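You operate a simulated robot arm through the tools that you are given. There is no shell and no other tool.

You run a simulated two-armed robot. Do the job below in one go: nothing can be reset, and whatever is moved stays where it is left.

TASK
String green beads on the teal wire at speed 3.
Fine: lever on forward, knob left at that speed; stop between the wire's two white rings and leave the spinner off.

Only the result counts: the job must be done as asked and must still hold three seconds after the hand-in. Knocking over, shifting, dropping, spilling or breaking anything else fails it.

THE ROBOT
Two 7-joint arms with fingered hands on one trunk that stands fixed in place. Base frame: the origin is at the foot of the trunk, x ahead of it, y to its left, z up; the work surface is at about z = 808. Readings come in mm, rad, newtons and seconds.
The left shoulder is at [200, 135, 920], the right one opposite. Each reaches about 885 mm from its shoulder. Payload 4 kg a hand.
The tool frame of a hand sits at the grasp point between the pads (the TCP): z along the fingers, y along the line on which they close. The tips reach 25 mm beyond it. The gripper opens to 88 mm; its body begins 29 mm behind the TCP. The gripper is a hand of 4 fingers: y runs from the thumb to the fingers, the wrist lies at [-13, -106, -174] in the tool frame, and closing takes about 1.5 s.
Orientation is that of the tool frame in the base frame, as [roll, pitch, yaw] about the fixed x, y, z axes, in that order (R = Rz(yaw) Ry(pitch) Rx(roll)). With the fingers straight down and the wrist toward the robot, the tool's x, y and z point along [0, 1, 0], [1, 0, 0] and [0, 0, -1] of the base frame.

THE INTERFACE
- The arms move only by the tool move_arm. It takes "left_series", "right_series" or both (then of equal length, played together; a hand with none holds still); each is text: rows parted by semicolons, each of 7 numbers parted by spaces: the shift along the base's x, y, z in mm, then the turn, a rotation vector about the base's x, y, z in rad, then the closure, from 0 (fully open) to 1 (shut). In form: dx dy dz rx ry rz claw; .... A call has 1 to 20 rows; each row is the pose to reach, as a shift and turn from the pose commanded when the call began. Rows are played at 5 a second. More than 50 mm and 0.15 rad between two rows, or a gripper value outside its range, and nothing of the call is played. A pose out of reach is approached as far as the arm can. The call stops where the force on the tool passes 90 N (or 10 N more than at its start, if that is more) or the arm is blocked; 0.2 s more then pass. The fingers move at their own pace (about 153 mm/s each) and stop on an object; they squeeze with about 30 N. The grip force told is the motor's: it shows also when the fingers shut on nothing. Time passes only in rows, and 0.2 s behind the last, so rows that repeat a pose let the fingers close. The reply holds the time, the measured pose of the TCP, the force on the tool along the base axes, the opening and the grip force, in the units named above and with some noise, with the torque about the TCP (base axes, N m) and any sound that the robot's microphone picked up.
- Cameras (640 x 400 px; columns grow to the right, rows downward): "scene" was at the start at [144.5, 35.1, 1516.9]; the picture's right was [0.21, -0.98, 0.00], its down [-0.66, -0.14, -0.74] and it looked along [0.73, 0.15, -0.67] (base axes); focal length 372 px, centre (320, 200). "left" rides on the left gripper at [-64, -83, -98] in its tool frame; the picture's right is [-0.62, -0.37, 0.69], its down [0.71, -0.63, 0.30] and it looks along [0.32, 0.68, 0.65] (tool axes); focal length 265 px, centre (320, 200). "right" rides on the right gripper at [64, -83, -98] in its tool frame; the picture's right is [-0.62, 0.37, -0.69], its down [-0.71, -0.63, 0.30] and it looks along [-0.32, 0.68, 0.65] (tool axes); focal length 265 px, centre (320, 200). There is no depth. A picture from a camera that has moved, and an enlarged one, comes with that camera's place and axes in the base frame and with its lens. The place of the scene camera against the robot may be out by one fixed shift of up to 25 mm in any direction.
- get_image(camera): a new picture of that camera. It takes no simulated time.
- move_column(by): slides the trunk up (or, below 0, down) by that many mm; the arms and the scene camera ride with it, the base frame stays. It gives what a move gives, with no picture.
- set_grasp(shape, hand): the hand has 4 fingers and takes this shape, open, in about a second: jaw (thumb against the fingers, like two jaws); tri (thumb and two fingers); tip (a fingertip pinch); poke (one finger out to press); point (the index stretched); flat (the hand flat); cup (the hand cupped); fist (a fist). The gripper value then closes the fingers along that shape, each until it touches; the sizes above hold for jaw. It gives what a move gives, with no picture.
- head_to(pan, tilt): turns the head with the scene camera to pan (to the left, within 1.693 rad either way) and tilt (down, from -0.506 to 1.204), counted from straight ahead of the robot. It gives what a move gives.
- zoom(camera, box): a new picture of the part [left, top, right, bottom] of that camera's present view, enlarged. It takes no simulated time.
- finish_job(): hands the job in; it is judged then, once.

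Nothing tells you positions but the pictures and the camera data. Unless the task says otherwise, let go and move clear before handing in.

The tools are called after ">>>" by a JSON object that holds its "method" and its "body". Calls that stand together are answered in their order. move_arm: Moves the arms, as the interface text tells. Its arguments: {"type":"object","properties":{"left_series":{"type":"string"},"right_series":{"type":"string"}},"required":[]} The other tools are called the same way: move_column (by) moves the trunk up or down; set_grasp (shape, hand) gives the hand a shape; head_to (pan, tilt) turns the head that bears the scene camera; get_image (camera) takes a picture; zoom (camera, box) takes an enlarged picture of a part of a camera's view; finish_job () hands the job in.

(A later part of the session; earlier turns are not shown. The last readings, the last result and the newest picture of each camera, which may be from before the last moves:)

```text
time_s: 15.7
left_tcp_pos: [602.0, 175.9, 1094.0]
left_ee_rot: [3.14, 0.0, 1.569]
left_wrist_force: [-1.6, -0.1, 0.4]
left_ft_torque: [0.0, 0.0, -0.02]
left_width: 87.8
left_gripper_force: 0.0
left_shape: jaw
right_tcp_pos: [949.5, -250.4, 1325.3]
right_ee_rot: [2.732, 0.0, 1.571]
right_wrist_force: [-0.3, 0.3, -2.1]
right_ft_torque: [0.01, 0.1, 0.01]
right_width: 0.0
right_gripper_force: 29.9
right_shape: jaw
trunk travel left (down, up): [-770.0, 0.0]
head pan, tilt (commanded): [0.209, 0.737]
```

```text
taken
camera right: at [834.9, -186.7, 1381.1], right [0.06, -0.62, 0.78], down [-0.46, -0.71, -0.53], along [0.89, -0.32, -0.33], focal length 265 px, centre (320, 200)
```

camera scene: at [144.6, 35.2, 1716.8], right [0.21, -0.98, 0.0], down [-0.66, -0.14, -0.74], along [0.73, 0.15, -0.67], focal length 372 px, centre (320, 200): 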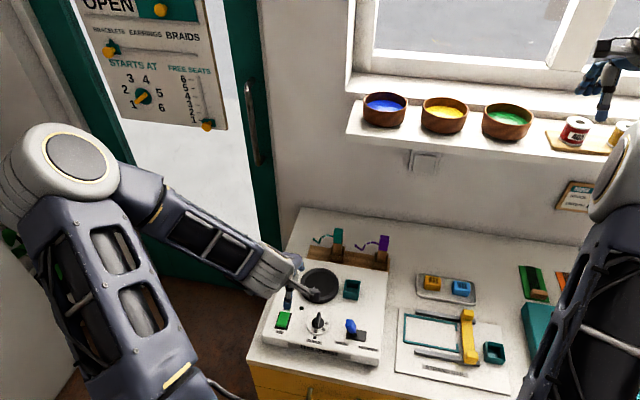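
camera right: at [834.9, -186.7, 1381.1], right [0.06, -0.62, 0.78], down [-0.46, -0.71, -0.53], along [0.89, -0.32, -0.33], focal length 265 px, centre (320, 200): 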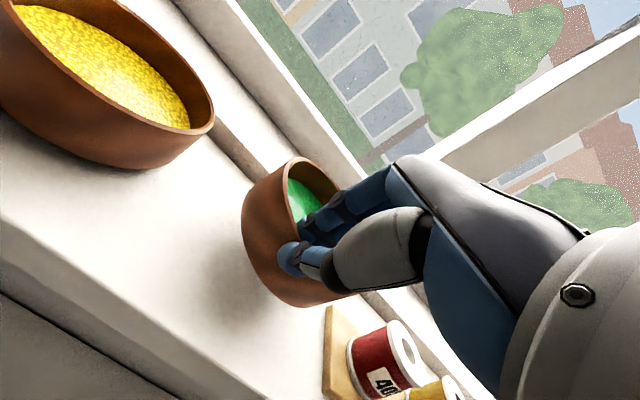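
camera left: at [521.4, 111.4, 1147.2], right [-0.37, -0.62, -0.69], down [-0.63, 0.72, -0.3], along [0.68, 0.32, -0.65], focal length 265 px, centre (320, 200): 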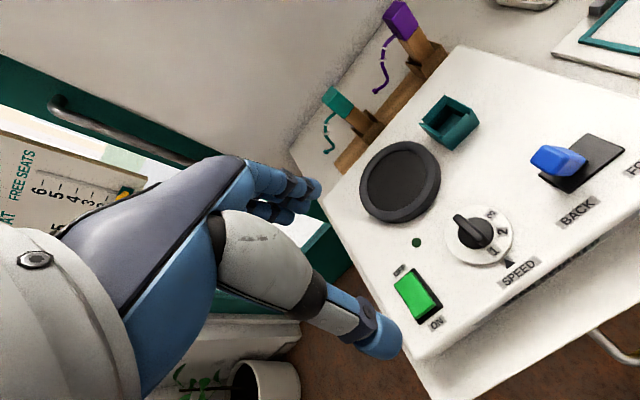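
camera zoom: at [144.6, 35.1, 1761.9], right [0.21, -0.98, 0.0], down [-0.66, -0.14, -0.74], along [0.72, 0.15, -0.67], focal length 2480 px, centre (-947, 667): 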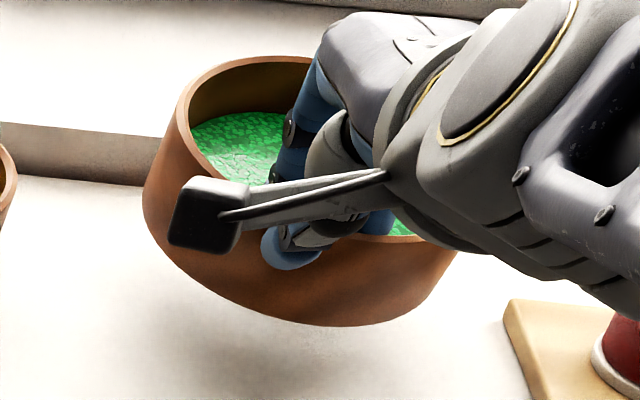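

The bowl is airborne at about 2 N and follows the hand rigidly. It was close to level before that roll, so I'll undo most of it while lifting higher.

>>> {"method": "move_arm", "body": {"right_series": "0 0 8 0 0.04 0 1; 0 0 16 0 0.08 0 1; 0 0 25 0 0.12 0 1; 0 0 35 0 0.13 0 1; 0 0 35 0 0.13 0 1"}}

>>> {"method": "zoom", "body": {"camera": "scene", "box": [440, 70, 600, 170]}}

>>> {"method": "get_image", "body": {"camera": "right"}}

```text
time_s: 16.9
left_tcp_pos: [604.0, 175.8, 1093.7]
left_ee_rot: [3.141, -0.001, 1.571]
left_wrist_force: [-0.2, -0.1, 0.3]
left_ft_torque: [-0.03, -0.01, 0.03]
left_width: 87.9
left_gripper_force: 0.0
left_shape: jaw
right_tcp_pos: [949.7, -251.6, 1359.2]
right_ee_rot: [2.861, 0.001, 1.571]
right_wrist_force: [-0.1, 0.2, -1.1]
right_ft_torque: [0.03, 0.04, 0.01]
right_width: 0.0
right_gripper_force: 30.3
right_shape: jaw
trunk travel left (down, up): [-770.0, 0.0]
head pan, tilt (commanded): [0.209, 0.737]
```

```text
4.00 times, centred on (520, 120) of scene
camera zoom: at [144.6, 35.1, 1761.9], right [0.21, -0.98, 0.0], down [-0.66, -0.14, -0.74], along [0.72, 0.15, -0.67], focal length 1488 px, centre (-480, 520)
```

zoom: 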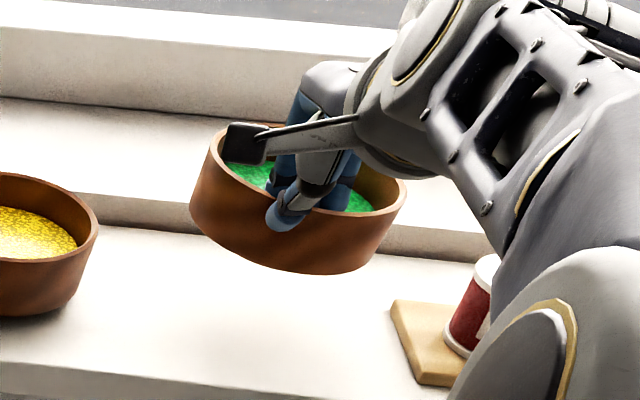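

```text
taken
camera right: at [843.0, -187.2, 1430.3], right [0.16, -0.62, 0.77], down [-0.52, -0.71, -0.47], along [0.84, -0.32, -0.44], focal length 265 px, centre (320, 200)
```

right: 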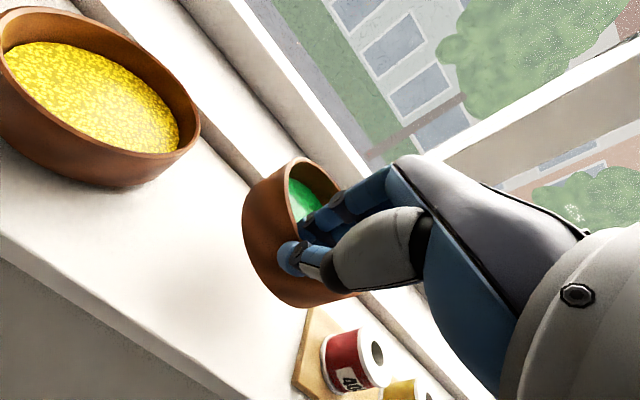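

The bowl is held firmly and near level. I'll pull it straight back from the shelf while moving the left arm away from the spinner.

>>> {"method": "move_arm", "body": {"right_series": "-8 0 2 0 0 0 1; -22 0 4 0 0 0 1; -44 0 4 0 0 0 1; -70 0 4 0 0 0 1; -98 0 4 0 0 0 1; -128 0 4 0 0 0 1; -158 0 4 0 0 0 1; -188 0 4 0 0 0 1; -214 0 4 0 0 0 1; -234 0 4 0 0 0 1; -246 0 4 0 0 0 1; -250 0 4 0 0 0 1; -250 0 4 0 0 0 1", "left_series": "-8 5 12 0 0 0 0; -18 15 25 0 0 0 0; -30 30 38 0 0 0 0; -42 45 50 0 0 0 0; -55 60 60 0 0 0 0; -68 75 70 0 0 0 0; -80 90 80 0 0 0 0; -92 105 90 0 0 0 0; -104 120 96 0 0 0 0; -116 135 100 0 0 0 0; -126 146 104 0 0 0 0; -134 154 106 0 0 0 0; -134 154 106 0 0 0 0"}}

>>> {"method": "get_image", "body": {"camera": "scene"}}

>>> {"method": "get_image", "body": {"camera": "right"}}

```text
time_s: 19.6
left_tcp_pos: [470.2, 329.8, 1199.9]
left_ee_rot: [3.14, 0.0, 1.571]
left_wrist_force: [0.2, -0.7, -1.1]
left_ft_torque: [0.0, 0.03, 0.0]
left_width: 87.8
left_gripper_force: 0.2
left_shape: jaw
left hand out of reach, approached as far as the arm can: row 6, 7, 8, 9
right_tcp_pos: [700.0, -250.0, 1363.3]
right_ee_rot: [2.862, -0.001, 1.57]
right_wrist_force: [-0.7, -1.4, -0.5]
right_ft_torque: [-0.01, 0.07, -0.02]
right_width: 0.0
right_gripper_force: 30.0
right_shape: jaw
trunk travel left (down, up): [-770.0, 0.0]
head pan, tilt (commanded): [0.209, 0.737]
```

```text
taken
camera scene: at [144.5, 35.1, 1761.9], right [0.21, -0.98, 0.0], down [-0.66, -0.14, -0.74], along [0.73, 0.15, -0.67], focal length 372 px, centre (320, 200)
```

scene: 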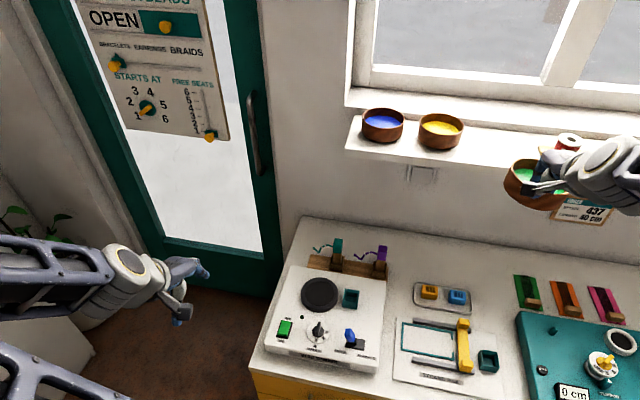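

```text
taken
camera right: at [593.5, -185.9, 1435.3], right [0.16, -0.62, 0.77], down [-0.52, -0.71, -0.47], along [0.84, -0.32, -0.44], focal length 265 px, centre (320, 200)
```

right: 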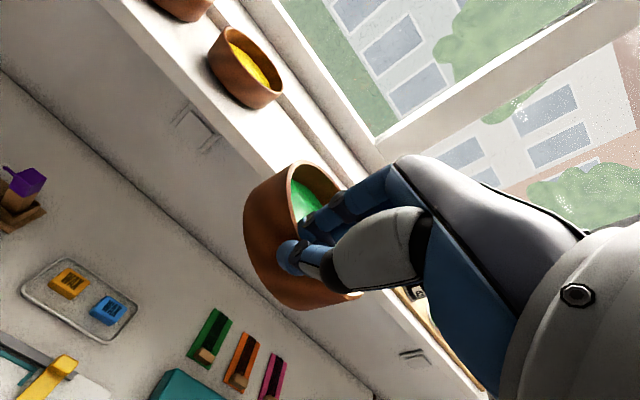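

The bowl is clear of the shelf and steady. I'll carry it across to a point above the turntable.

>>> {"method": "move_arm", "body": {"right_series": "0 6 -4 0 0 0 1; -1 20 -14 0 0 0 1; -3 39 -28 0 0 0 1; -5 64 -47 0 0 0 1; -7 92 -67 0 0 0 1; -9 121 -88 0 0 0 1; -11 150 -109 0 0 0 1; -13 179 -130 0 0 0 1; -15 209 -151 0 0 0 1; -17 238 -173 0 0 0 1; -19 267 -194 0 0 0 1; -21 294 -214 0 0 0 1; -23 320 -232 0 0 0 1; -25 343 -249 0 0 0 1; -26 363 -263 0 0 0 1; -27 378 -275 0 0 0 1; -28 386 -281 0 0 0 1; -28 390 -283 0 0 0 1; -28 390 -283 0 0 0 1"}}

>>> {"method": "get_image", "body": {"camera": "scene"}}

>>> {"method": "get_image", "body": {"camera": "right"}}

>>> {"method": "get_image", "body": {"camera": "left"}}

```text
time_s: 23.6
left_tcp_pos: [469.7, 329.6, 1199.4]
left_ee_rot: [3.142, 0.0, 1.57]
left_wrist_force: [0.2, 0.1, 0.1]
left_ft_torque: [-0.02, 0.03, 0.0]
left_width: 87.4
left_gripper_force: 0.0
left_shape: jaw
right_tcp_pos: [670.1, 139.3, 1080.1]
right_ee_rot: [2.863, 0.0, 1.569]
right_wrist_force: [-0.5, 0.4, -1.9]
right_ft_torque: [0.08, 0.07, -0.04]
right_width: 0.1
right_gripper_force: 29.8
right_shape: jaw
trunk travel left (down, up): [-770.0, 0.0]
head pan, tilt (commanded): [0.209, 0.737]
```

```text
taken
camera scene: at [144.5, 35.2, 1761.9], right [0.21, -0.98, 0.0], down [-0.66, -0.14, -0.74], along [0.72, 0.15, -0.67], focal length 372 px, centre (320, 200)
```

scene: 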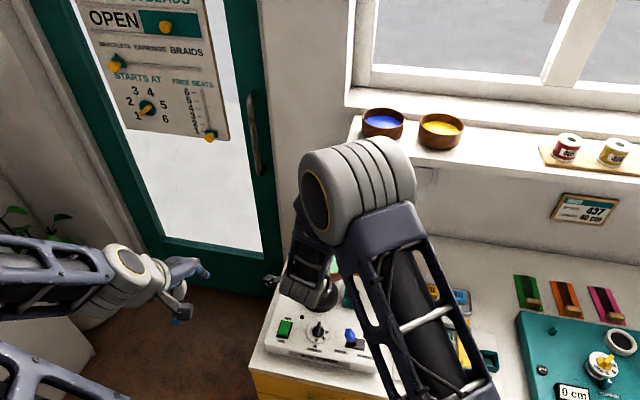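

```text
taken
camera right: at [564.0, 203.5, 1150.9], right [0.16, -0.62, 0.77], down [-0.52, -0.71, -0.47], along [0.84, -0.32, -0.44], focal length 265 px, centre (320, 200)
```

right: 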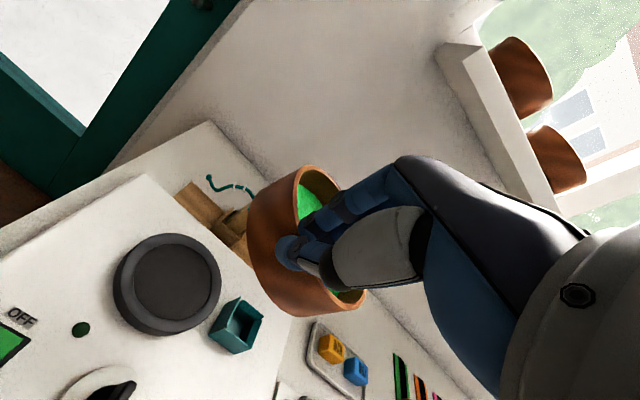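

```text
taken
camera left: at [388.3, 265.4, 1298.2], right [-0.37, -0.62, -0.69], down [-0.63, 0.71, -0.3], along [0.68, 0.32, -0.65], focal length 265 px, centre (320, 200)
```

left: 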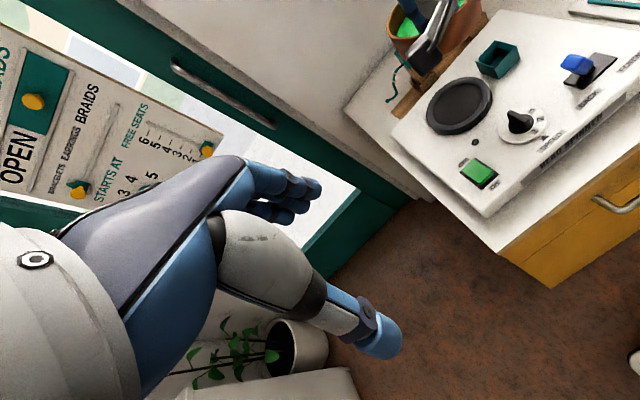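

The right camera now sees both the turntable and the bowl. I'll zoom in to measure them.

>>> {"method": "zoom", "body": {"camera": "right", "box": [60, 200, 300, 360]}}

>>> {"method": "zoom", "body": {"camera": "right", "box": [200, 140, 440, 340]}}

>>> {"method": "zoom", "body": {"camera": "left", "box": [370, 0, 530, 140]}}

```text
2.50 times, centred on (180, 280) of right
camera zoom: at [564.0, 203.5, 1150.9], right [0.16, -0.62, 0.77], down [-0.52, -0.71, -0.47], along [0.84, -0.32, -0.44], focal length 664 px, centre (670, 0)
```

zoom: 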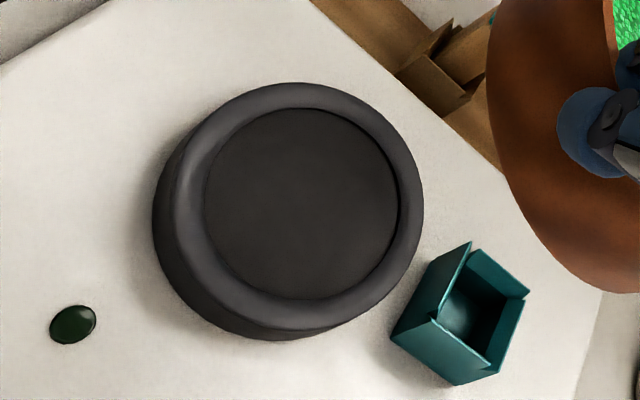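

```text
2.00 times, centred on (320, 240) of right
camera zoom: at [564.0, 203.5, 1150.9], right [0.16, -0.62, 0.77], down [-0.52, -0.71, -0.47], along [0.84, -0.32, -0.44], focal length 531 px, centre (320, 120)
```

zoom: 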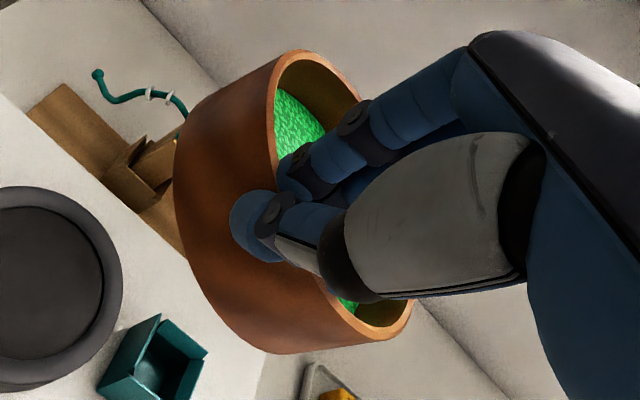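

```text
2.86 times, centred on (450, 70) of left
camera zoom: at [388.3, 265.4, 1298.2], right [-0.37, -0.62, -0.69], down [-0.63, 0.71, -0.3], along [0.68, 0.32, -0.65], focal length 758 px, centre (-51, 571)
```

zoom: 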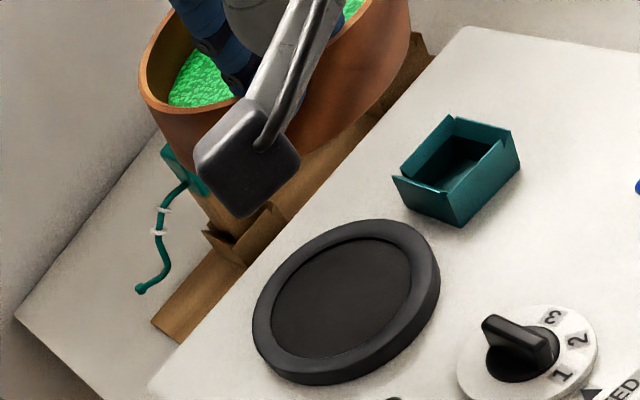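

The turntable centre comes out near [728, 144, 873]. The bowl seems to hang about 20 mm to the right of the hand's centre line. I'll turn the left hand for a second view of the bowl.

>>> {"method": "move_arm", "body": {"left_series": "5 -10 -5 0 0 -0.14 0; 10 -20 -10 0 0 -0.28 0; 15 -32 -14 0 0 -0.42 0; 20 -44 -18 0 0 -0.56 0; 26 -56 -23 0 0 -0.7 0; 32 -67 -28 0 0 -0.84 0; 32 -67 -28 0 0 -0.84 0"}}

>>> {"method": "get_image", "body": {"camera": "left"}}

```text
time_s: 25.2
left_tcp_pos: [500.9, 260.9, 1172.4]
left_ee_rot: [3.141, -0.003, 0.73]
left_wrist_force: [-0.2, 0.3, -0.4]
left_ft_torque: [-0.01, 0.02, 0.01]
left_width: 87.7
left_gripper_force: 0.0
left_shape: jaw
right_tcp_pos: [670.3, 138.6, 1079.4]
right_ee_rot: [2.861, 0.0, 1.57]
right_wrist_force: [-0.3, 0.2, -2.1]
right_ft_torque: [0.02, 0.05, -0.01]
right_width: 0.0
right_gripper_force: 29.8
right_shape: jaw
trunk travel left (down, up): [-770.0, 0.0]
head pan, tilt (commanded): [0.209, 0.737]
```

```text
taken
camera left: at [398.5, 281.5, 1271.1], right [-0.71, -0.14, -0.69], down [0.11, 0.95, -0.3], along [0.7, -0.29, -0.65], focal length 265 px, centre (320, 200)
```

left: 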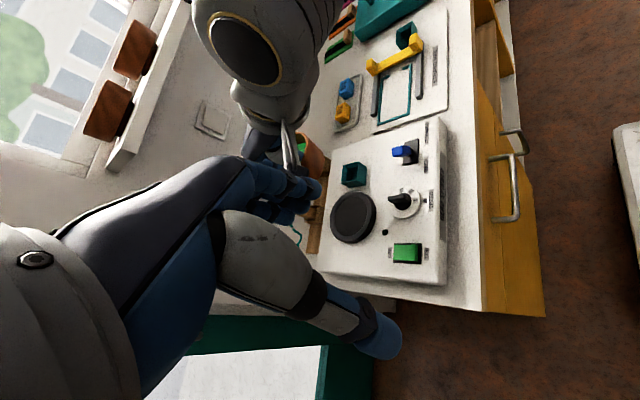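

The left hand's own fingers hide the bowl. I'll change the left hand's yaw and height for a clearer view.

>>> {"method": "move_arm", "body": {"left_series": "0 12 25 0 0 0.12 0; 18 22 45 0 0 0.24 0; 38 30 62 0 0 0.36 0; 57 34 74 0 0 0.49 0; 57 34 74 0 0 0.49 0"}}

>>> {"method": "get_image", "body": {"camera": "left"}}

```text
time_s: 26.4
left_tcp_pos: [560.3, 298.1, 1245.6]
left_ee_rot: [-3.141, 0.0, 1.225]
left_wrist_force: [-0.4, 0.4, 0.1]
left_ft_torque: [0.01, 0.0, 0.0]
left_width: 87.8
left_gripper_force: 0.0
left_shape: jaw
right_tcp_pos: [669.0, 138.9, 1080.2]
right_ee_rot: [2.862, 0.0, 1.571]
right_wrist_force: [0.0, -0.6, -0.1]
right_ft_torque: [0.05, 0.05, -0.01]
right_width: 0.1
right_gripper_force: 29.6
right_shape: jaw
trunk travel left (down, up): [-770.0, 0.0]
head pan, tilt (commanded): [0.209, 0.737]
```

```text
taken
camera left: at [459.9, 266.0, 1343.9], right [-0.56, -0.46, -0.69], down [-0.35, 0.89, -0.3], along [0.75, 0.07, -0.65], focal length 265 px, centre (320, 200)
```

left: 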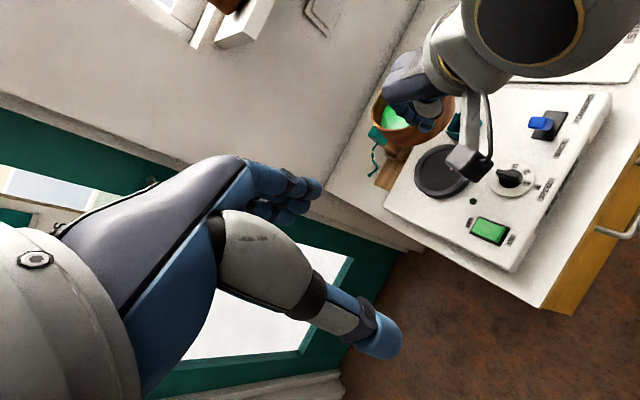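

>>> {"method": "zoom", "body": {"camera": "left", "box": [350, 50, 510, 210]}}

>>> {"method": "zoom", "body": {"camera": "left", "box": [360, 70, 470, 150]}}

```text
2.50 times, centred on (430, 130) of left
camera zoom: at [459.9, 266.0, 1343.9], right [-0.56, -0.46, -0.69], down [-0.35, 0.89, -0.3], along [0.75, 0.07, -0.65], focal length 664 px, centre (45, 375)
```

zoom: 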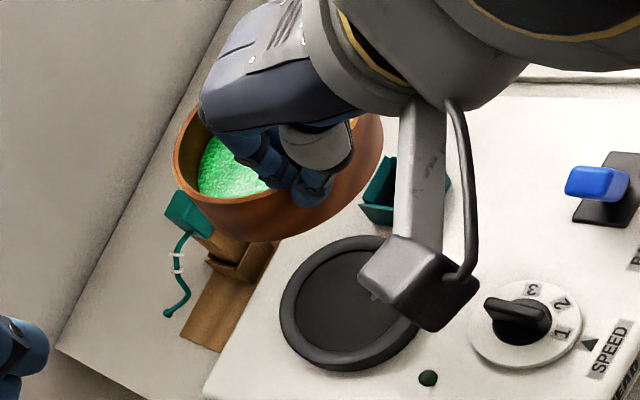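

```text
5.00 times, centred on (415, 110) of left
camera zoom: at [459.9, 266.0, 1343.9], right [-0.56, -0.46, -0.69], down [-0.35, 0.89, -0.3], along [0.75, 0.07, -0.65], focal length 1327 px, centre (-155, 650)
```

zoom: 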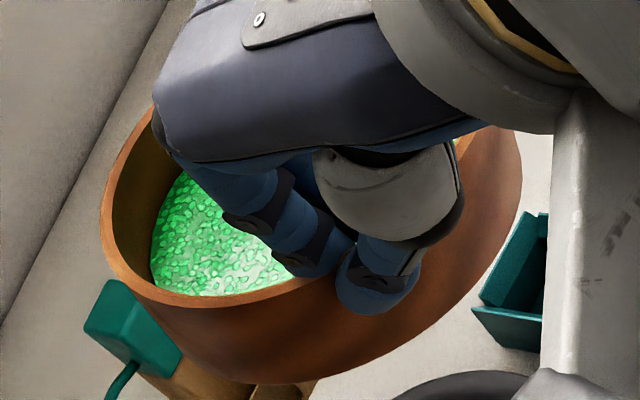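

The bowl's wall seems to be held close to the fingertips. I'll zoom in to check how secure that is.

>>> {"method": "zoom", "body": {"camera": "left", "box": [400, 90, 450, 125]}}

>>> {"method": "zoom", "body": {"camera": "right", "box": [240, 180, 390, 320]}}

```text
11.43 times, centred on (425, 108) of left
camera zoom: at [459.9, 266.0, 1343.9], right [-0.56, -0.46, -0.69], down [-0.35, 0.89, -0.3], along [0.75, 0.07, -0.65], focal length 3033 px, centre (-880, 1257)
```

zoom: 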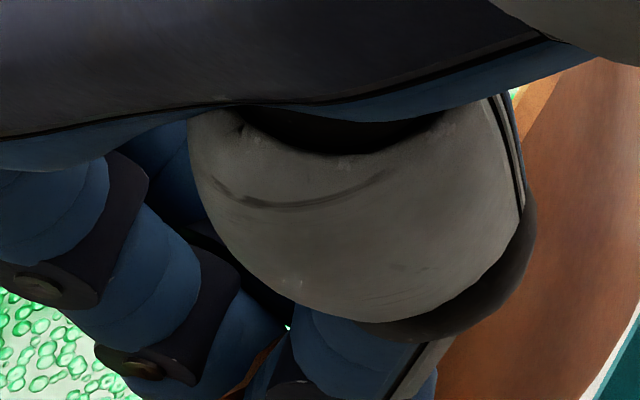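

```text
2.86 times, centred on (315, 250) of right
camera zoom: at [564.0, 203.4, 1151.1], right [0.16, -0.62, 0.77], down [-0.52, -0.71, -0.47], along [0.84, -0.32, -0.44], focal length 758 px, centre (334, 57)
```

zoom: 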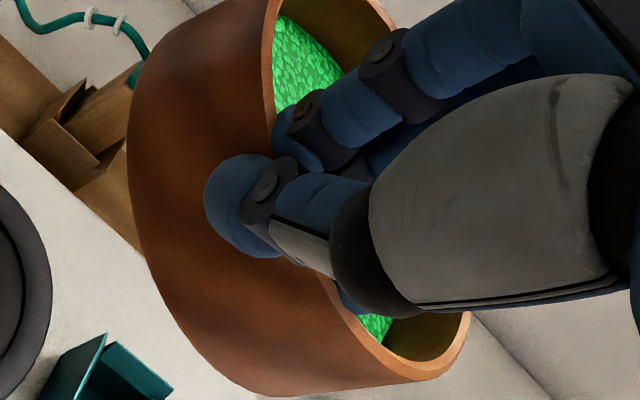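

The thumb overlaps the wall by about 20 mm, so the grip is secure. The bowl centre is roughly 30 mm toward −y of the hand. I'll shift over to match the turntable and lower until the bottom is about 25–30 mm above it, then check alignment.

>>> {"method": "move_arm", "body": {"right_series": "1 6 -8 0 0 0 1; 2 14 -24 0 0 0 1; 3 20 -44 0 0 0 1; 4 26 -66 0 0 0 1; 5 30 -86 0 0 0 1; 5 32 -98 0 0 0 1; 5 32 -102 0 0 0 1; 5 32 -102 0 0 0 1"}}

>>> {"method": "get_image", "body": {"camera": "left"}}

>>> {"method": "get_image", "body": {"camera": "right"}}

>>> {"method": "get_image", "body": {"camera": "scene"}}

```text
time_s: 28.2
left_tcp_pos: [559.0, 297.9, 1245.2]
left_ee_rot: [3.14, 0.001, 1.22]
left_wrist_force: [0.2, 0.3, -0.2]
left_ft_torque: [0.02, -0.02, -0.01]
left_width: 87.7
left_gripper_force: 0.1
left_shape: jaw
right_tcp_pos: [676.1, 171.4, 979.4]
right_ee_rot: [2.861, 0.0, 1.57]
right_wrist_force: [0.2, -0.4, -1.2]
right_ft_torque: [0.04, 0.06, 0.03]
right_width: 0.1
right_gripper_force: 29.8
right_shape: jaw
trunk travel left (down, up): [-770.0, 0.0]
head pan, tilt (commanded): [0.209, 0.737]
```

```text
taken
camera left: at [459.6, 266.0, 1343.7], right [-0.56, -0.46, -0.69], down [-0.35, 0.89, -0.3], along [0.75, 0.07, -0.65], focal length 265 px, centre (320, 200)
```

left: 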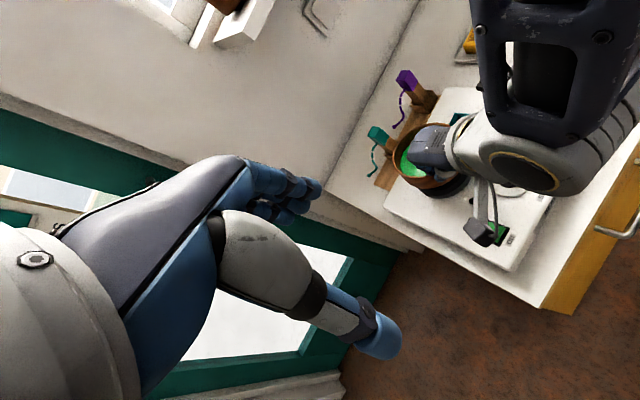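

```text
taken
camera right: at [569.5, 235.5, 1049.5], right [0.16, -0.62, 0.77], down [-0.52, -0.71, -0.47], along [0.84, -0.32, -0.44], focal length 265 px, centre (320, 200)
```

right: 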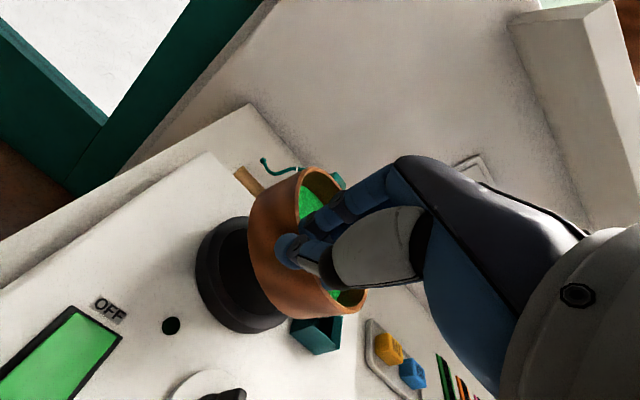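

```text
taken
camera scene: at [144.6, 35.2, 1761.9], right [0.21, -0.98, 0.0], down [-0.66, -0.14, -0.74], along [0.72, 0.15, -0.67], focal length 372 px, centre (320, 200)
```

scene: 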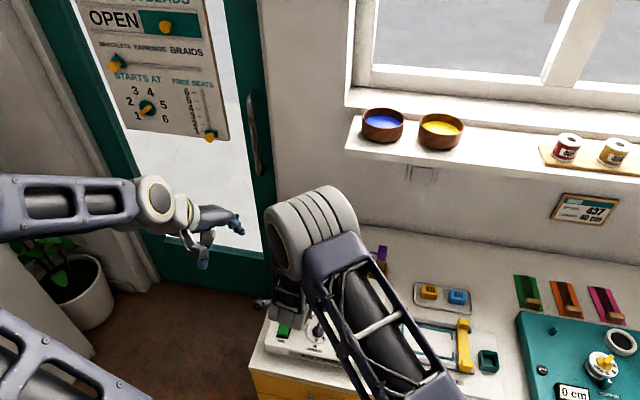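

>>> {"method": "zoom", "body": {"camera": "left", "box": [370, 100, 490, 220]}}

>>> {"method": "zoom", "body": {"camera": "right", "box": [180, 150, 400, 360]}}

```text
3.33 times, centred on (430, 160) of left
camera zoom: at [459.6, 266.0, 1343.7], right [-0.56, -0.46, -0.69], down [-0.35, 0.89, -0.3], along [0.75, 0.07, -0.65], focal length 885 px, centre (-47, 333)
```

zoom: 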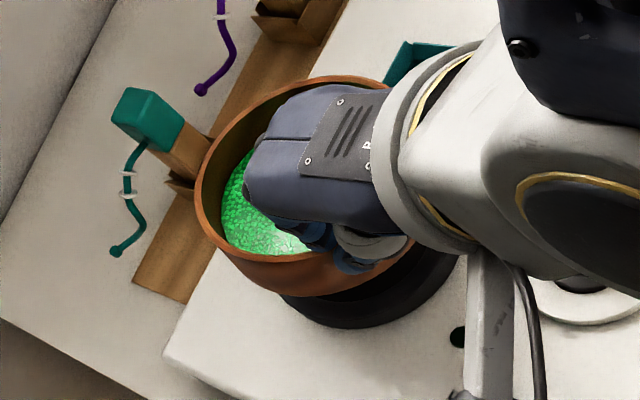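

```text
1.90 times, centred on (290, 255) of right
camera zoom: at [569.5, 235.5, 1049.5], right [0.16, -0.62, 0.77], down [-0.52, -0.71, -0.47], along [0.84, -0.32, -0.44], focal length 506 px, centre (377, 95)
```

zoom: 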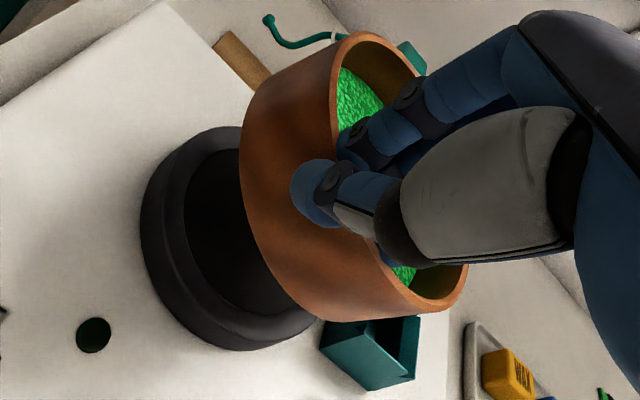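

The bowl is over the turntable but rolled about 8–10° with its left side up. I'll roll the hand to level it and then compare again.

>>> {"method": "move_arm", "body": {"right_series": "0 1 0 -0.05 0 0 1; 0 2 0 -0.1 0 0 1; 0 3 0 -0.15 0 0 1; 0 3 0 -0.15 0 0 1"}}

>>> {"method": "zoom", "body": {"camera": "left", "box": [370, 100, 490, 220]}}

>>> {"method": "zoom", "body": {"camera": "right", "box": [180, 150, 400, 360]}}

```text
time_s: 29.2
left_tcp_pos: [559.2, 298.0, 1245.0]
left_ee_rot: [-3.141, -0.001, 1.22]
left_wrist_force: [-0.9, 0.0, 0.3]
left_ft_torque: [0.04, 0.03, -0.01]
left_width: 87.6
left_gripper_force: 0.0
left_shape: jaw
right_tcp_pos: [675.8, 173.1, 978.2]
right_ee_rot: [2.861, 0.151, 1.571]
right_wrist_force: [-0.5, 0.4, -0.5]
right_ft_torque: [0.03, 0.06, 0.02]
right_width: 0.0
right_gripper_force: 30.0
right_shape: jaw
trunk travel left (down, up): [-770.0, 0.0]
head pan, tilt (commanded): [0.209, 0.737]
```

```text
3.33 times, centred on (430, 160) of left
camera zoom: at [459.6, 266.0, 1343.7], right [-0.56, -0.46, -0.69], down [-0.35, 0.89, -0.3], along [0.75, 0.07, -0.65], focal length 885 px, centre (-47, 333)
```

zoom: 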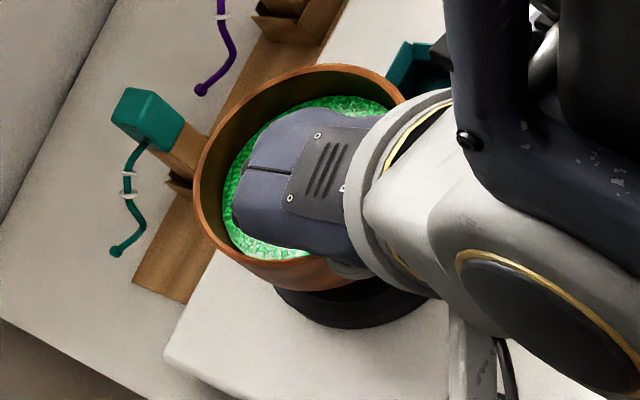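

```text
1.90 times, centred on (290, 255) of right
camera zoom: at [569.5, 248.5, 1039.1], right [0.16, -0.5, 0.85], down [-0.52, -0.78, -0.35], along [0.84, -0.39, -0.39], focal length 506 px, centre (377, 95)
```

zoom: 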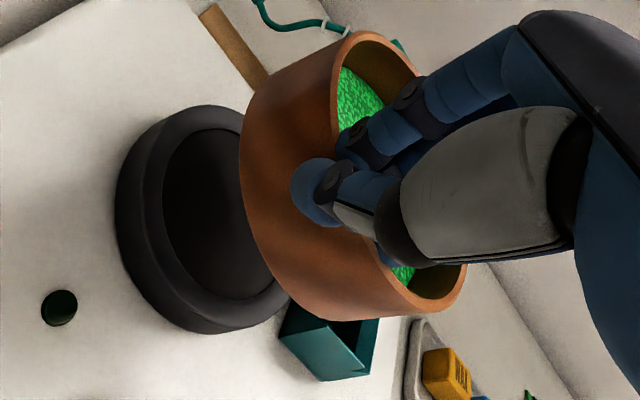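

The rim now looks level, and both cameras put the bowl within 3 mm of the turntable centre at about [728, 146]. I'll apply a small roll trim and lower most of the way.

>>> {"method": "move_arm", "body": {"right_series": "-1 1 -6 -0.02 0 0 1; -2 2 -13 -0.04 0 0 1; -2 2 -19 -0.04 0 0 1; -2 2 -25 -0.04 0 0 1; -2 2 -25 -0.04 0 0 1"}}

>>> {"method": "zoom", "body": {"camera": "left", "box": [370, 100, 490, 220]}}

>>> {"method": "zoom", "body": {"camera": "right", "box": [180, 150, 400, 360]}}

```text
time_s: 30.4
left_tcp_pos: [559.2, 297.1, 1245.4]
left_ee_rot: [-3.14, 0.0, 1.221]
left_wrist_force: [0.8, 0.2, -0.3]
left_ft_torque: [0.01, 0.04, -0.01]
left_width: 87.6
left_gripper_force: 0.1
left_shape: jaw
right_tcp_pos: [675.4, 177.2, 953.4]
right_ee_rot: [2.859, 0.188, 1.571]
right_wrist_force: [-0.1, -0.5, -1.3]
right_ft_torque: [0.03, 0.08, 0.03]
right_width: 0.0
right_gripper_force: 29.9
right_shape: jaw
trunk travel left (down, up): [-770.0, 0.0]
head pan, tilt (commanded): [0.209, 0.737]
```

```text
3.33 times, centred on (430, 160) of left
camera zoom: at [459.6, 266.0, 1343.7], right [-0.56, -0.46, -0.69], down [-0.35, 0.89, -0.3], along [0.75, 0.07, -0.65], focal length 885 px, centre (-47, 333)
```

zoom: 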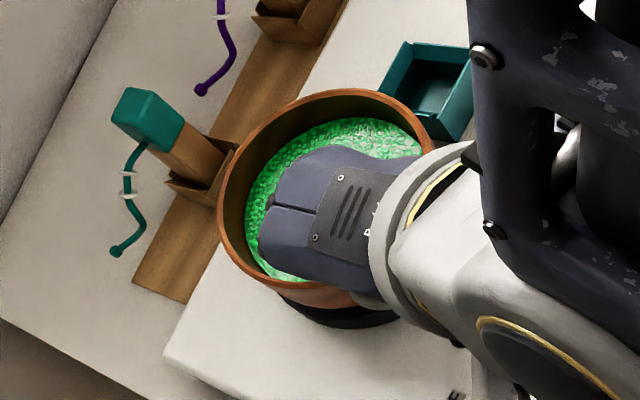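

```text
1.90 times, centred on (290, 255) of right
camera zoom: at [567.9, 253.2, 1011.4], right [0.16, -0.46, 0.87], down [-0.52, -0.79, -0.32], along [0.84, -0.4, -0.37], focal length 506 px, centre (377, 95)
```

zoom: 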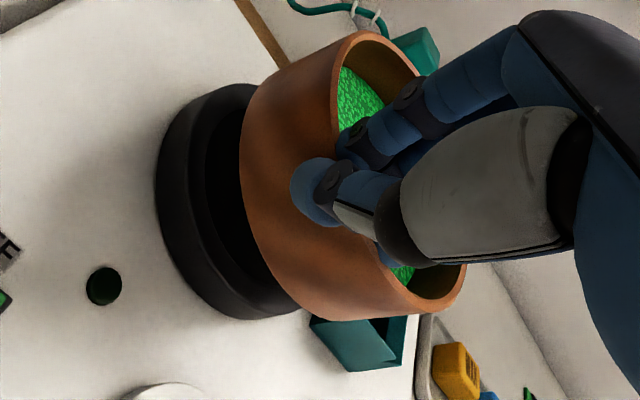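

The bowl and turntable are aligned to within a millimetre or two. I'll lower in small steps and watch for the force to change.

>>> {"method": "move_arm", "body": {"right_series": "0 -1 -3 0 0 0 1; 0 -1 -6 0 0 0 1; 0 -1 -8 0 0 0 1; 0 -1 -8 0 0 0 1"}}

>>> {"method": "zoom", "body": {"camera": "right", "box": [180, 150, 400, 360]}}

```text
time_s: 31.4
left_tcp_pos: [559.5, 298.2, 1244.4]
left_ee_rot: [-3.141, 0.0, 1.221]
left_wrist_force: [0.1, 0.4, 0.4]
left_ft_torque: [-0.01, 0.02, 0.02]
left_width: 87.5
left_gripper_force: 0.0
left_shape: jaw
right_tcp_pos: [674.7, 175.4, 944.9]
right_ee_rot: [2.862, 0.188, 1.571]
right_wrist_force: [-0.2, 1.1, -0.9]
right_ft_torque: [0.03, 0.05, 0.04]
right_width: 0.1
right_gripper_force: 29.9
right_shape: jaw
trunk travel left (down, up): [-770.0, 0.0]
head pan, tilt (commanded): [0.209, 0.737]
```

```text
1.90 times, centred on (290, 255) of right
camera zoom: at [567.6, 252.0, 1003.4], right [0.16, -0.46, 0.87], down [-0.52, -0.79, -0.32], along [0.84, -0.4, -0.37], focal length 506 px, centre (377, 95)
```

zoom: 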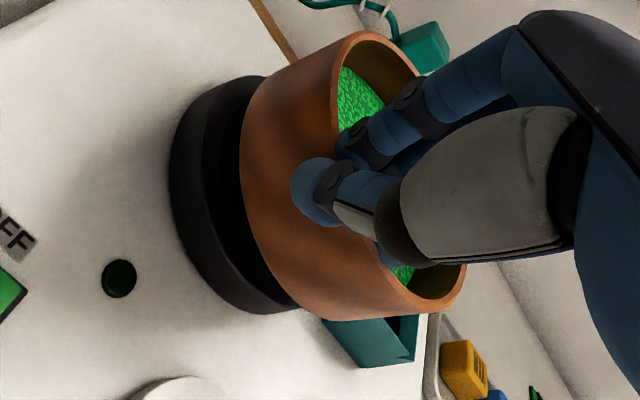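

No contact yet, so I'll keep lowering.

>>> {"method": "move_arm", "body": {"right_series": "0 0 -2 0 0 0 1; 0 0 -4 0 0 0 1; 0 0 -6 0 0 0 1; 0 0 -6 0 0 0 1"}}

>>> {"method": "zoom", "body": {"camera": "right", "box": [180, 150, 400, 360]}}

>>> {"method": "zoom", "body": {"camera": "left", "box": [370, 100, 490, 220]}}

```text
time_s: 32.5
left_tcp_pos: [559.5, 298.3, 1244.4]
left_ee_rot: [3.141, -0.002, 1.221]
left_wrist_force: [0.4, -0.4, 0.2]
left_ft_torque: [-0.01, -0.04, 0.01]
left_width: 87.6
left_gripper_force: 0.1
left_shape: jaw
right_tcp_pos: [674.1, 176.2, 940.1]
right_ee_rot: [2.862, 0.19, 1.571]
right_wrist_force: [0.3, 0.3, -1.4]
right_ft_torque: [0.06, 0.07, -0.04]
right_width: 0.0
right_gripper_force: 30.0
right_shape: jaw
trunk travel left (down, up): [-770.0, 0.0]
head pan, tilt (commanded): [0.209, 0.737]
```

```text
1.90 times, centred on (290, 255) of right
camera zoom: at [567.7, 252.3, 996.9], right [0.16, -0.46, 0.87], down [-0.52, -0.79, -0.32], along [0.84, -0.4, -0.37], focal length 506 px, centre (377, 95)
```

zoom: 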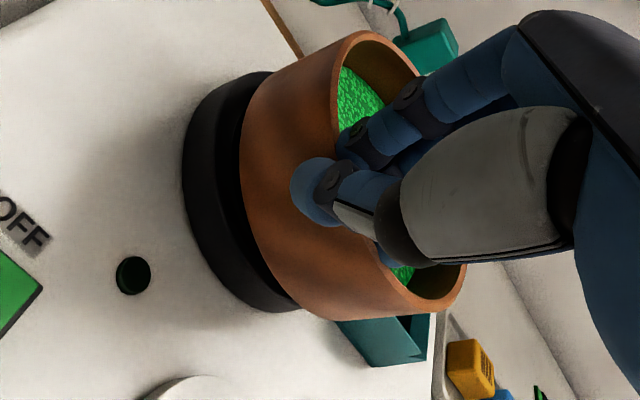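

```text
3.33 times, centred on (430, 160) of left
camera zoom: at [459.6, 266.0, 1343.7], right [-0.56, -0.46, -0.69], down [-0.35, 0.89, -0.3], along [0.75, 0.07, -0.65], focal length 885 px, centre (-47, 333)
```

zoom: 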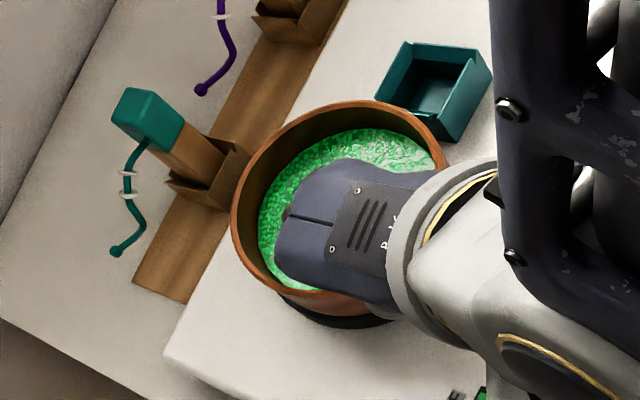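

>>> {"method": "move_arm", "body": {"right_series": "0 0 -1.5 0 0 0 1; 0 0 -3 0 0 0 1; 0 0 -4.5 0 0 0 1; 0 0 -4.5 0 0 0 1"}}

>>> {"method": "zoom", "body": {"camera": "right", "box": [180, 150, 400, 360]}}

```text
time_s: 33.5
left_tcp_pos: [559.1, 297.3, 1245.4]
left_ee_rot: [3.141, 0.0, 1.221]
left_wrist_force: [-0.1, 0.0, 0.2]
left_ft_torque: [-0.01, -0.02, 0.05]
left_width: 87.6
left_gripper_force: 0.0
left_shape: jaw
right_tcp_pos: [674.0, 175.1, 934.4]
right_ee_rot: [2.863, 0.191, 1.57]
right_wrist_force: [-0.7, -1.6, -2.0]
right_ft_torque: [0.06, 0.06, 0.01]
right_width: 0.0
right_gripper_force: 30.1
right_shape: jaw
trunk travel left (down, up): [-770.0, 0.0]
head pan, tilt (commanded): [0.209, 0.737]
```

```text
1.90 times, centred on (290, 255) of right
camera zoom: at [567.9, 252.0, 992.7], right [0.16, -0.46, 0.87], down [-0.52, -0.79, -0.32], along [0.84, -0.4, -0.37], focal length 506 px, centre (377, 95)
```

zoom: 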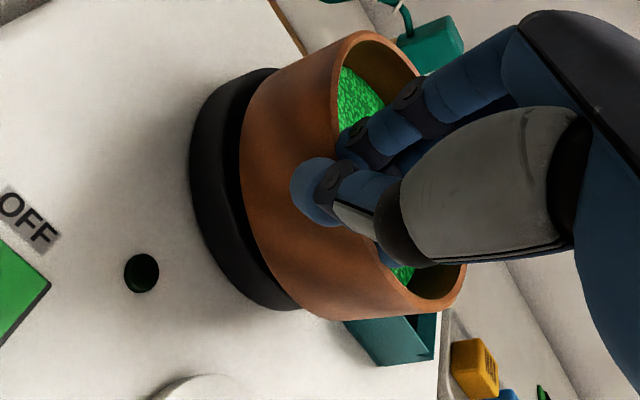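

>>> {"method": "move_arm", "body": {"right_series": "0 0 -1.5 0 0 0 1; 0 0 -3 0 0 0 1; 0 0 -4.5 0 0 0 1; 0 0 -4.5 0 0 0 1"}}

>>> {"method": "zoom", "body": {"camera": "right", "box": [180, 150, 400, 360]}}

```text
time_s: 34.5
left_tcp_pos: [559.4, 297.9, 1244.5]
left_ee_rot: [-3.141, -0.001, 1.218]
left_wrist_force: [-0.1, -0.4, 1.0]
left_ft_torque: [-0.01, -0.01, -0.02]
left_width: 87.7
left_gripper_force: 0.1
left_shape: jaw
right_tcp_pos: [674.6, 175.2, 930.6]
right_ee_rot: [2.86, 0.19, 1.571]
right_wrist_force: [-2.2, 1.0, 5.7]
right_ft_torque: [0.09, 0.08, 0.03]
right_width: 0.0
right_gripper_force: 30.3
right_shape: jaw
trunk travel left (down, up): [-770.0, 0.0]
head pan, tilt (commanded): [0.209, 0.737]
```

```text
1.90 times, centred on (290, 255) of right
camera zoom: at [568.2, 251.9, 988.4], right [0.16, -0.46, 0.87], down [-0.52, -0.79, -0.32], along [0.84, -0.4, -0.37], focal length 506 px, centre (377, 95)
```

zoom: 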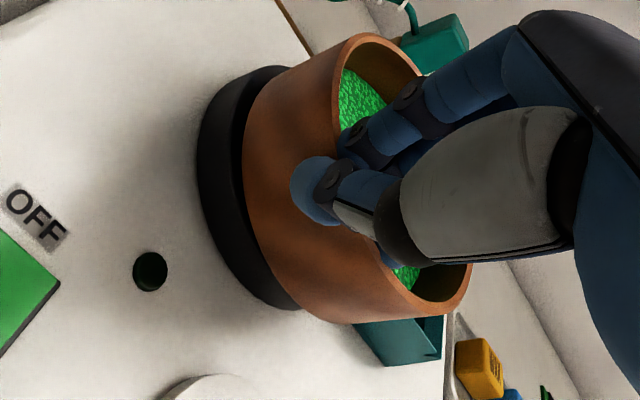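

Contact: the vertical force rose to +5.7 N. I'll check how the bowl is seated before letting go.

>>> {"method": "zoom", "body": {"camera": "left", "box": [390, 110, 490, 210]}}

>>> {"method": "zoom", "body": {"camera": "right", "box": [230, 160, 330, 320]}}

```text
4.00 times, centred on (440, 160) of left
camera zoom: at [459.4, 266.0, 1343.9], right [-0.56, -0.46, -0.69], down [-0.35, 0.89, -0.3], along [0.75, 0.07, -0.65], focal length 1062 px, centre (-160, 360)
```

zoom: 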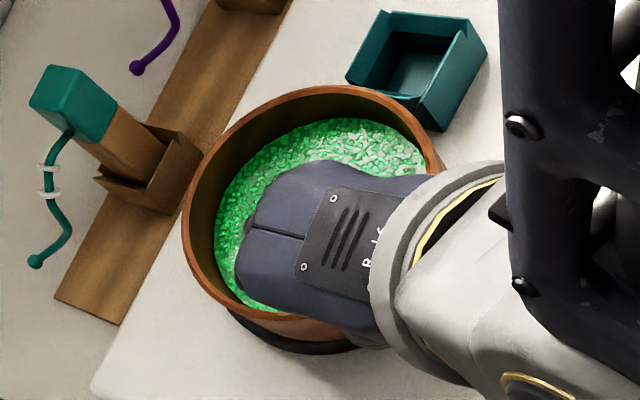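

```text
2.50 times, centred on (280, 240) of right
camera zoom: at [568.2, 251.9, 988.4], right [0.16, -0.46, 0.87], down [-0.52, -0.79, -0.32], along [0.84, -0.4, -0.37], focal length 664 px, centre (420, 100)
```

zoom: 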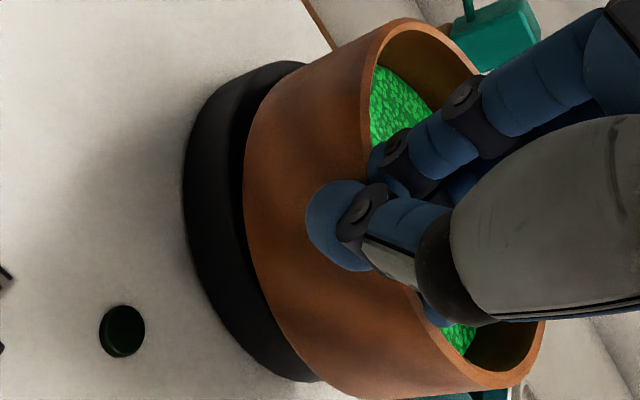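

The bowl looks concentric with the turntable in both views. I'll release gently.

>>> {"method": "move_arm", "body": {"right_series": "0 0 -0.5 0 0 0 1; 0 0 -0.5 0 0 0 0.9; 0 0 -0.5 0 0 0 0.8; 0 0 -0.5 0 0 0 0.7; 0 0 -0.5 0 0 0 0.6; 0 0 -0.5 0 0 0 0.6"}}

>>> {"method": "zoom", "body": {"camera": "left", "box": [390, 110, 490, 210]}}

>>> {"method": "zoom", "body": {"camera": "right", "box": [180, 150, 400, 360]}}

```text
time_s: 35.9
left_tcp_pos: [558.9, 298.2, 1245.0]
left_ee_rot: [3.142, 0.0, 1.22]
left_wrist_force: [-0.2, 0.1, -0.5]
left_ft_torque: [0.0, -0.01, 0.01]
left_width: 87.8
left_gripper_force: 0.1
left_shape: jaw
right_tcp_pos: [674.5, 175.5, 929.6]
right_ee_rot: [2.864, 0.191, 1.571]
right_wrist_force: [-0.3, 0.3, -0.6]
right_ft_torque: [0.03, 0.0, -0.01]
right_width: 34.8
right_gripper_force: 0.1
right_shape: jaw
trunk travel left (down, up): [-770.0, 0.0]
head pan, tilt (commanded): [0.209, 0.737]
```

```text
4.00 times, centred on (440, 160) of left
camera zoom: at [459.6, 266.0, 1343.7], right [-0.56, -0.46, -0.69], down [-0.35, 0.89, -0.3], along [0.75, 0.07, -0.65], focal length 1062 px, centre (-160, 360)
```

zoom: 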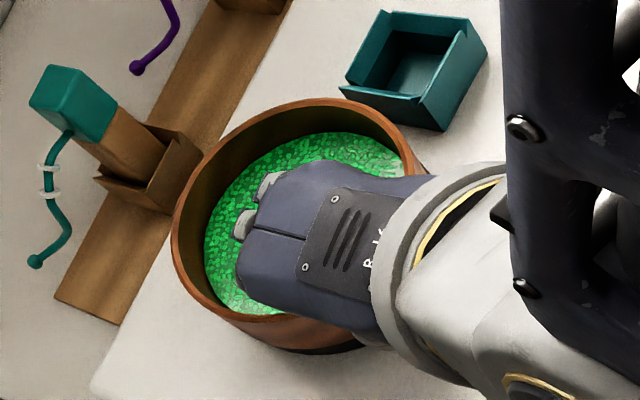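

```text
1.90 times, centred on (290, 255) of right
camera zoom: at [568.2, 251.8, 987.6], right [0.16, -0.46, 0.87], down [-0.52, -0.79, -0.32], along [0.84, -0.4, -0.37], focal length 506 px, centre (377, 95)
```

zoom: 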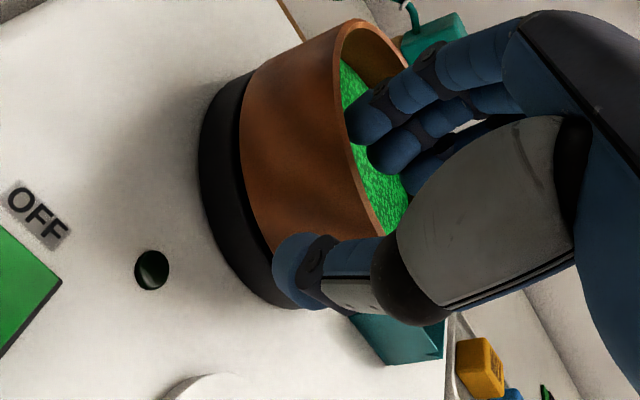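

The bowl is released and looks seated. I'll lift the hand straight up and clear.

>>> {"method": "move_arm", "body": {"right_series": "0 0 10 0 0 0 0.6; 0 0 25 0 0 0 0.55; 0 0 50 0 0 0 0.5; 0 0 90 0 0 0 0.4; 0 0 130 0 0 0 0.3; -30 -30 160 0 0 0 0.2; -60 -70 170 0.05 0 0 0.2; -90 -110 170 0.12 0 0 0.2; -120 -150 170 0.19 0 0 0.2; -150 -190 170 0.19 0 0 0.2; -150 -190 170 0.19 0 0 0.2"}}

>>> {"method": "get_image", "body": {"camera": "left"}}

>>> {"method": "zoom", "body": {"camera": "left", "box": [370, 100, 530, 240]}}

>>> {"method": "get_image", "body": {"camera": "right"}}

>>> {"method": "get_image", "body": {"camera": "scene"}}

```text
refused: row 6 steps farther than a row can; nothing moved
```

```text
taken
camera left: at [459.6, 266.0, 1343.7], right [-0.56, -0.46, -0.69], down [-0.35, 0.89, -0.3], along [0.75, 0.07, -0.65], focal length 265 px, centre (320, 200)
```

left: 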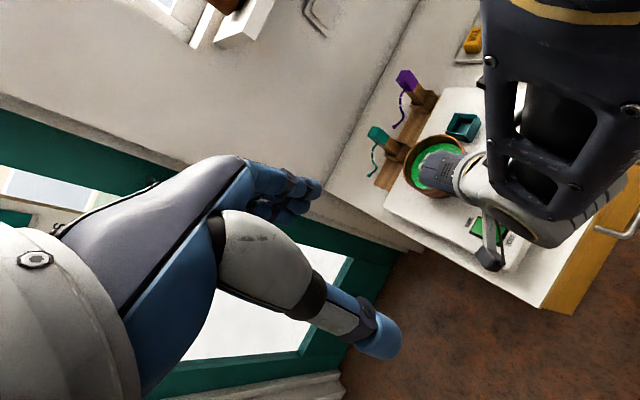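

```text
2.86 times, centred on (450, 170) of left
camera zoom: at [459.6, 266.0, 1343.7], right [-0.56, -0.46, -0.69], down [-0.35, 0.89, -0.3], along [0.75, 0.07, -0.65], focal length 758 px, centre (-51, 286)
```

zoom: 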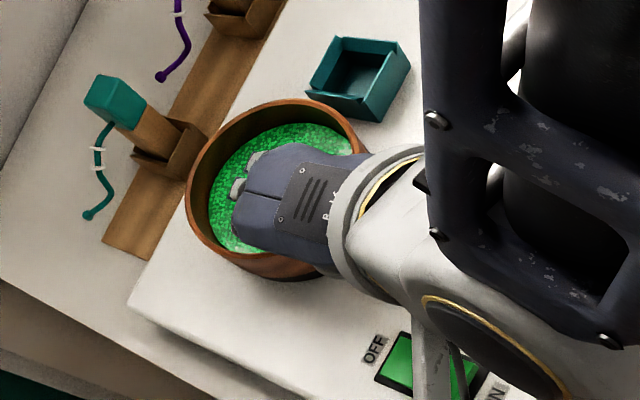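

```text
taken
camera right: at [568.2, 251.8, 987.6], right [0.16, -0.46, 0.87], down [-0.52, -0.79, -0.32], along [0.84, -0.4, -0.37], focal length 265 px, centre (320, 200)
```

right: 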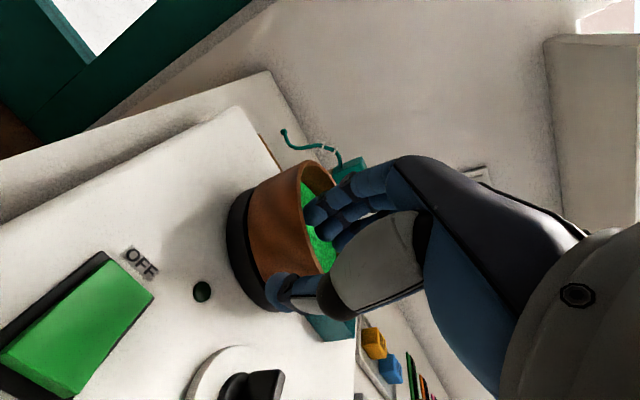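

```text
taken
camera scene: at [144.5, 35.2, 1761.9], right [0.21, -0.98, 0.0], down [-0.66, -0.14, -0.74], along [0.72, 0.15, -0.67], focal length 372 px, centre (320, 200)
```

scene: 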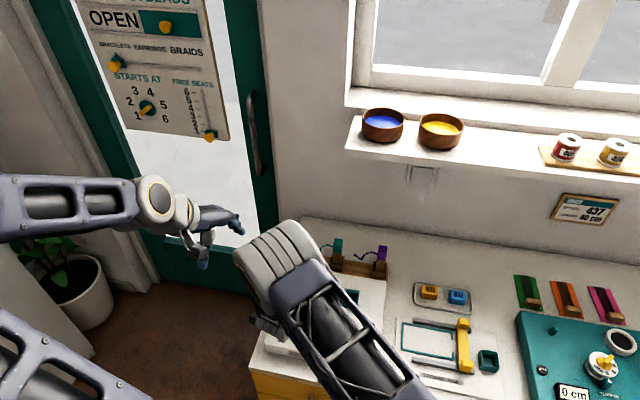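

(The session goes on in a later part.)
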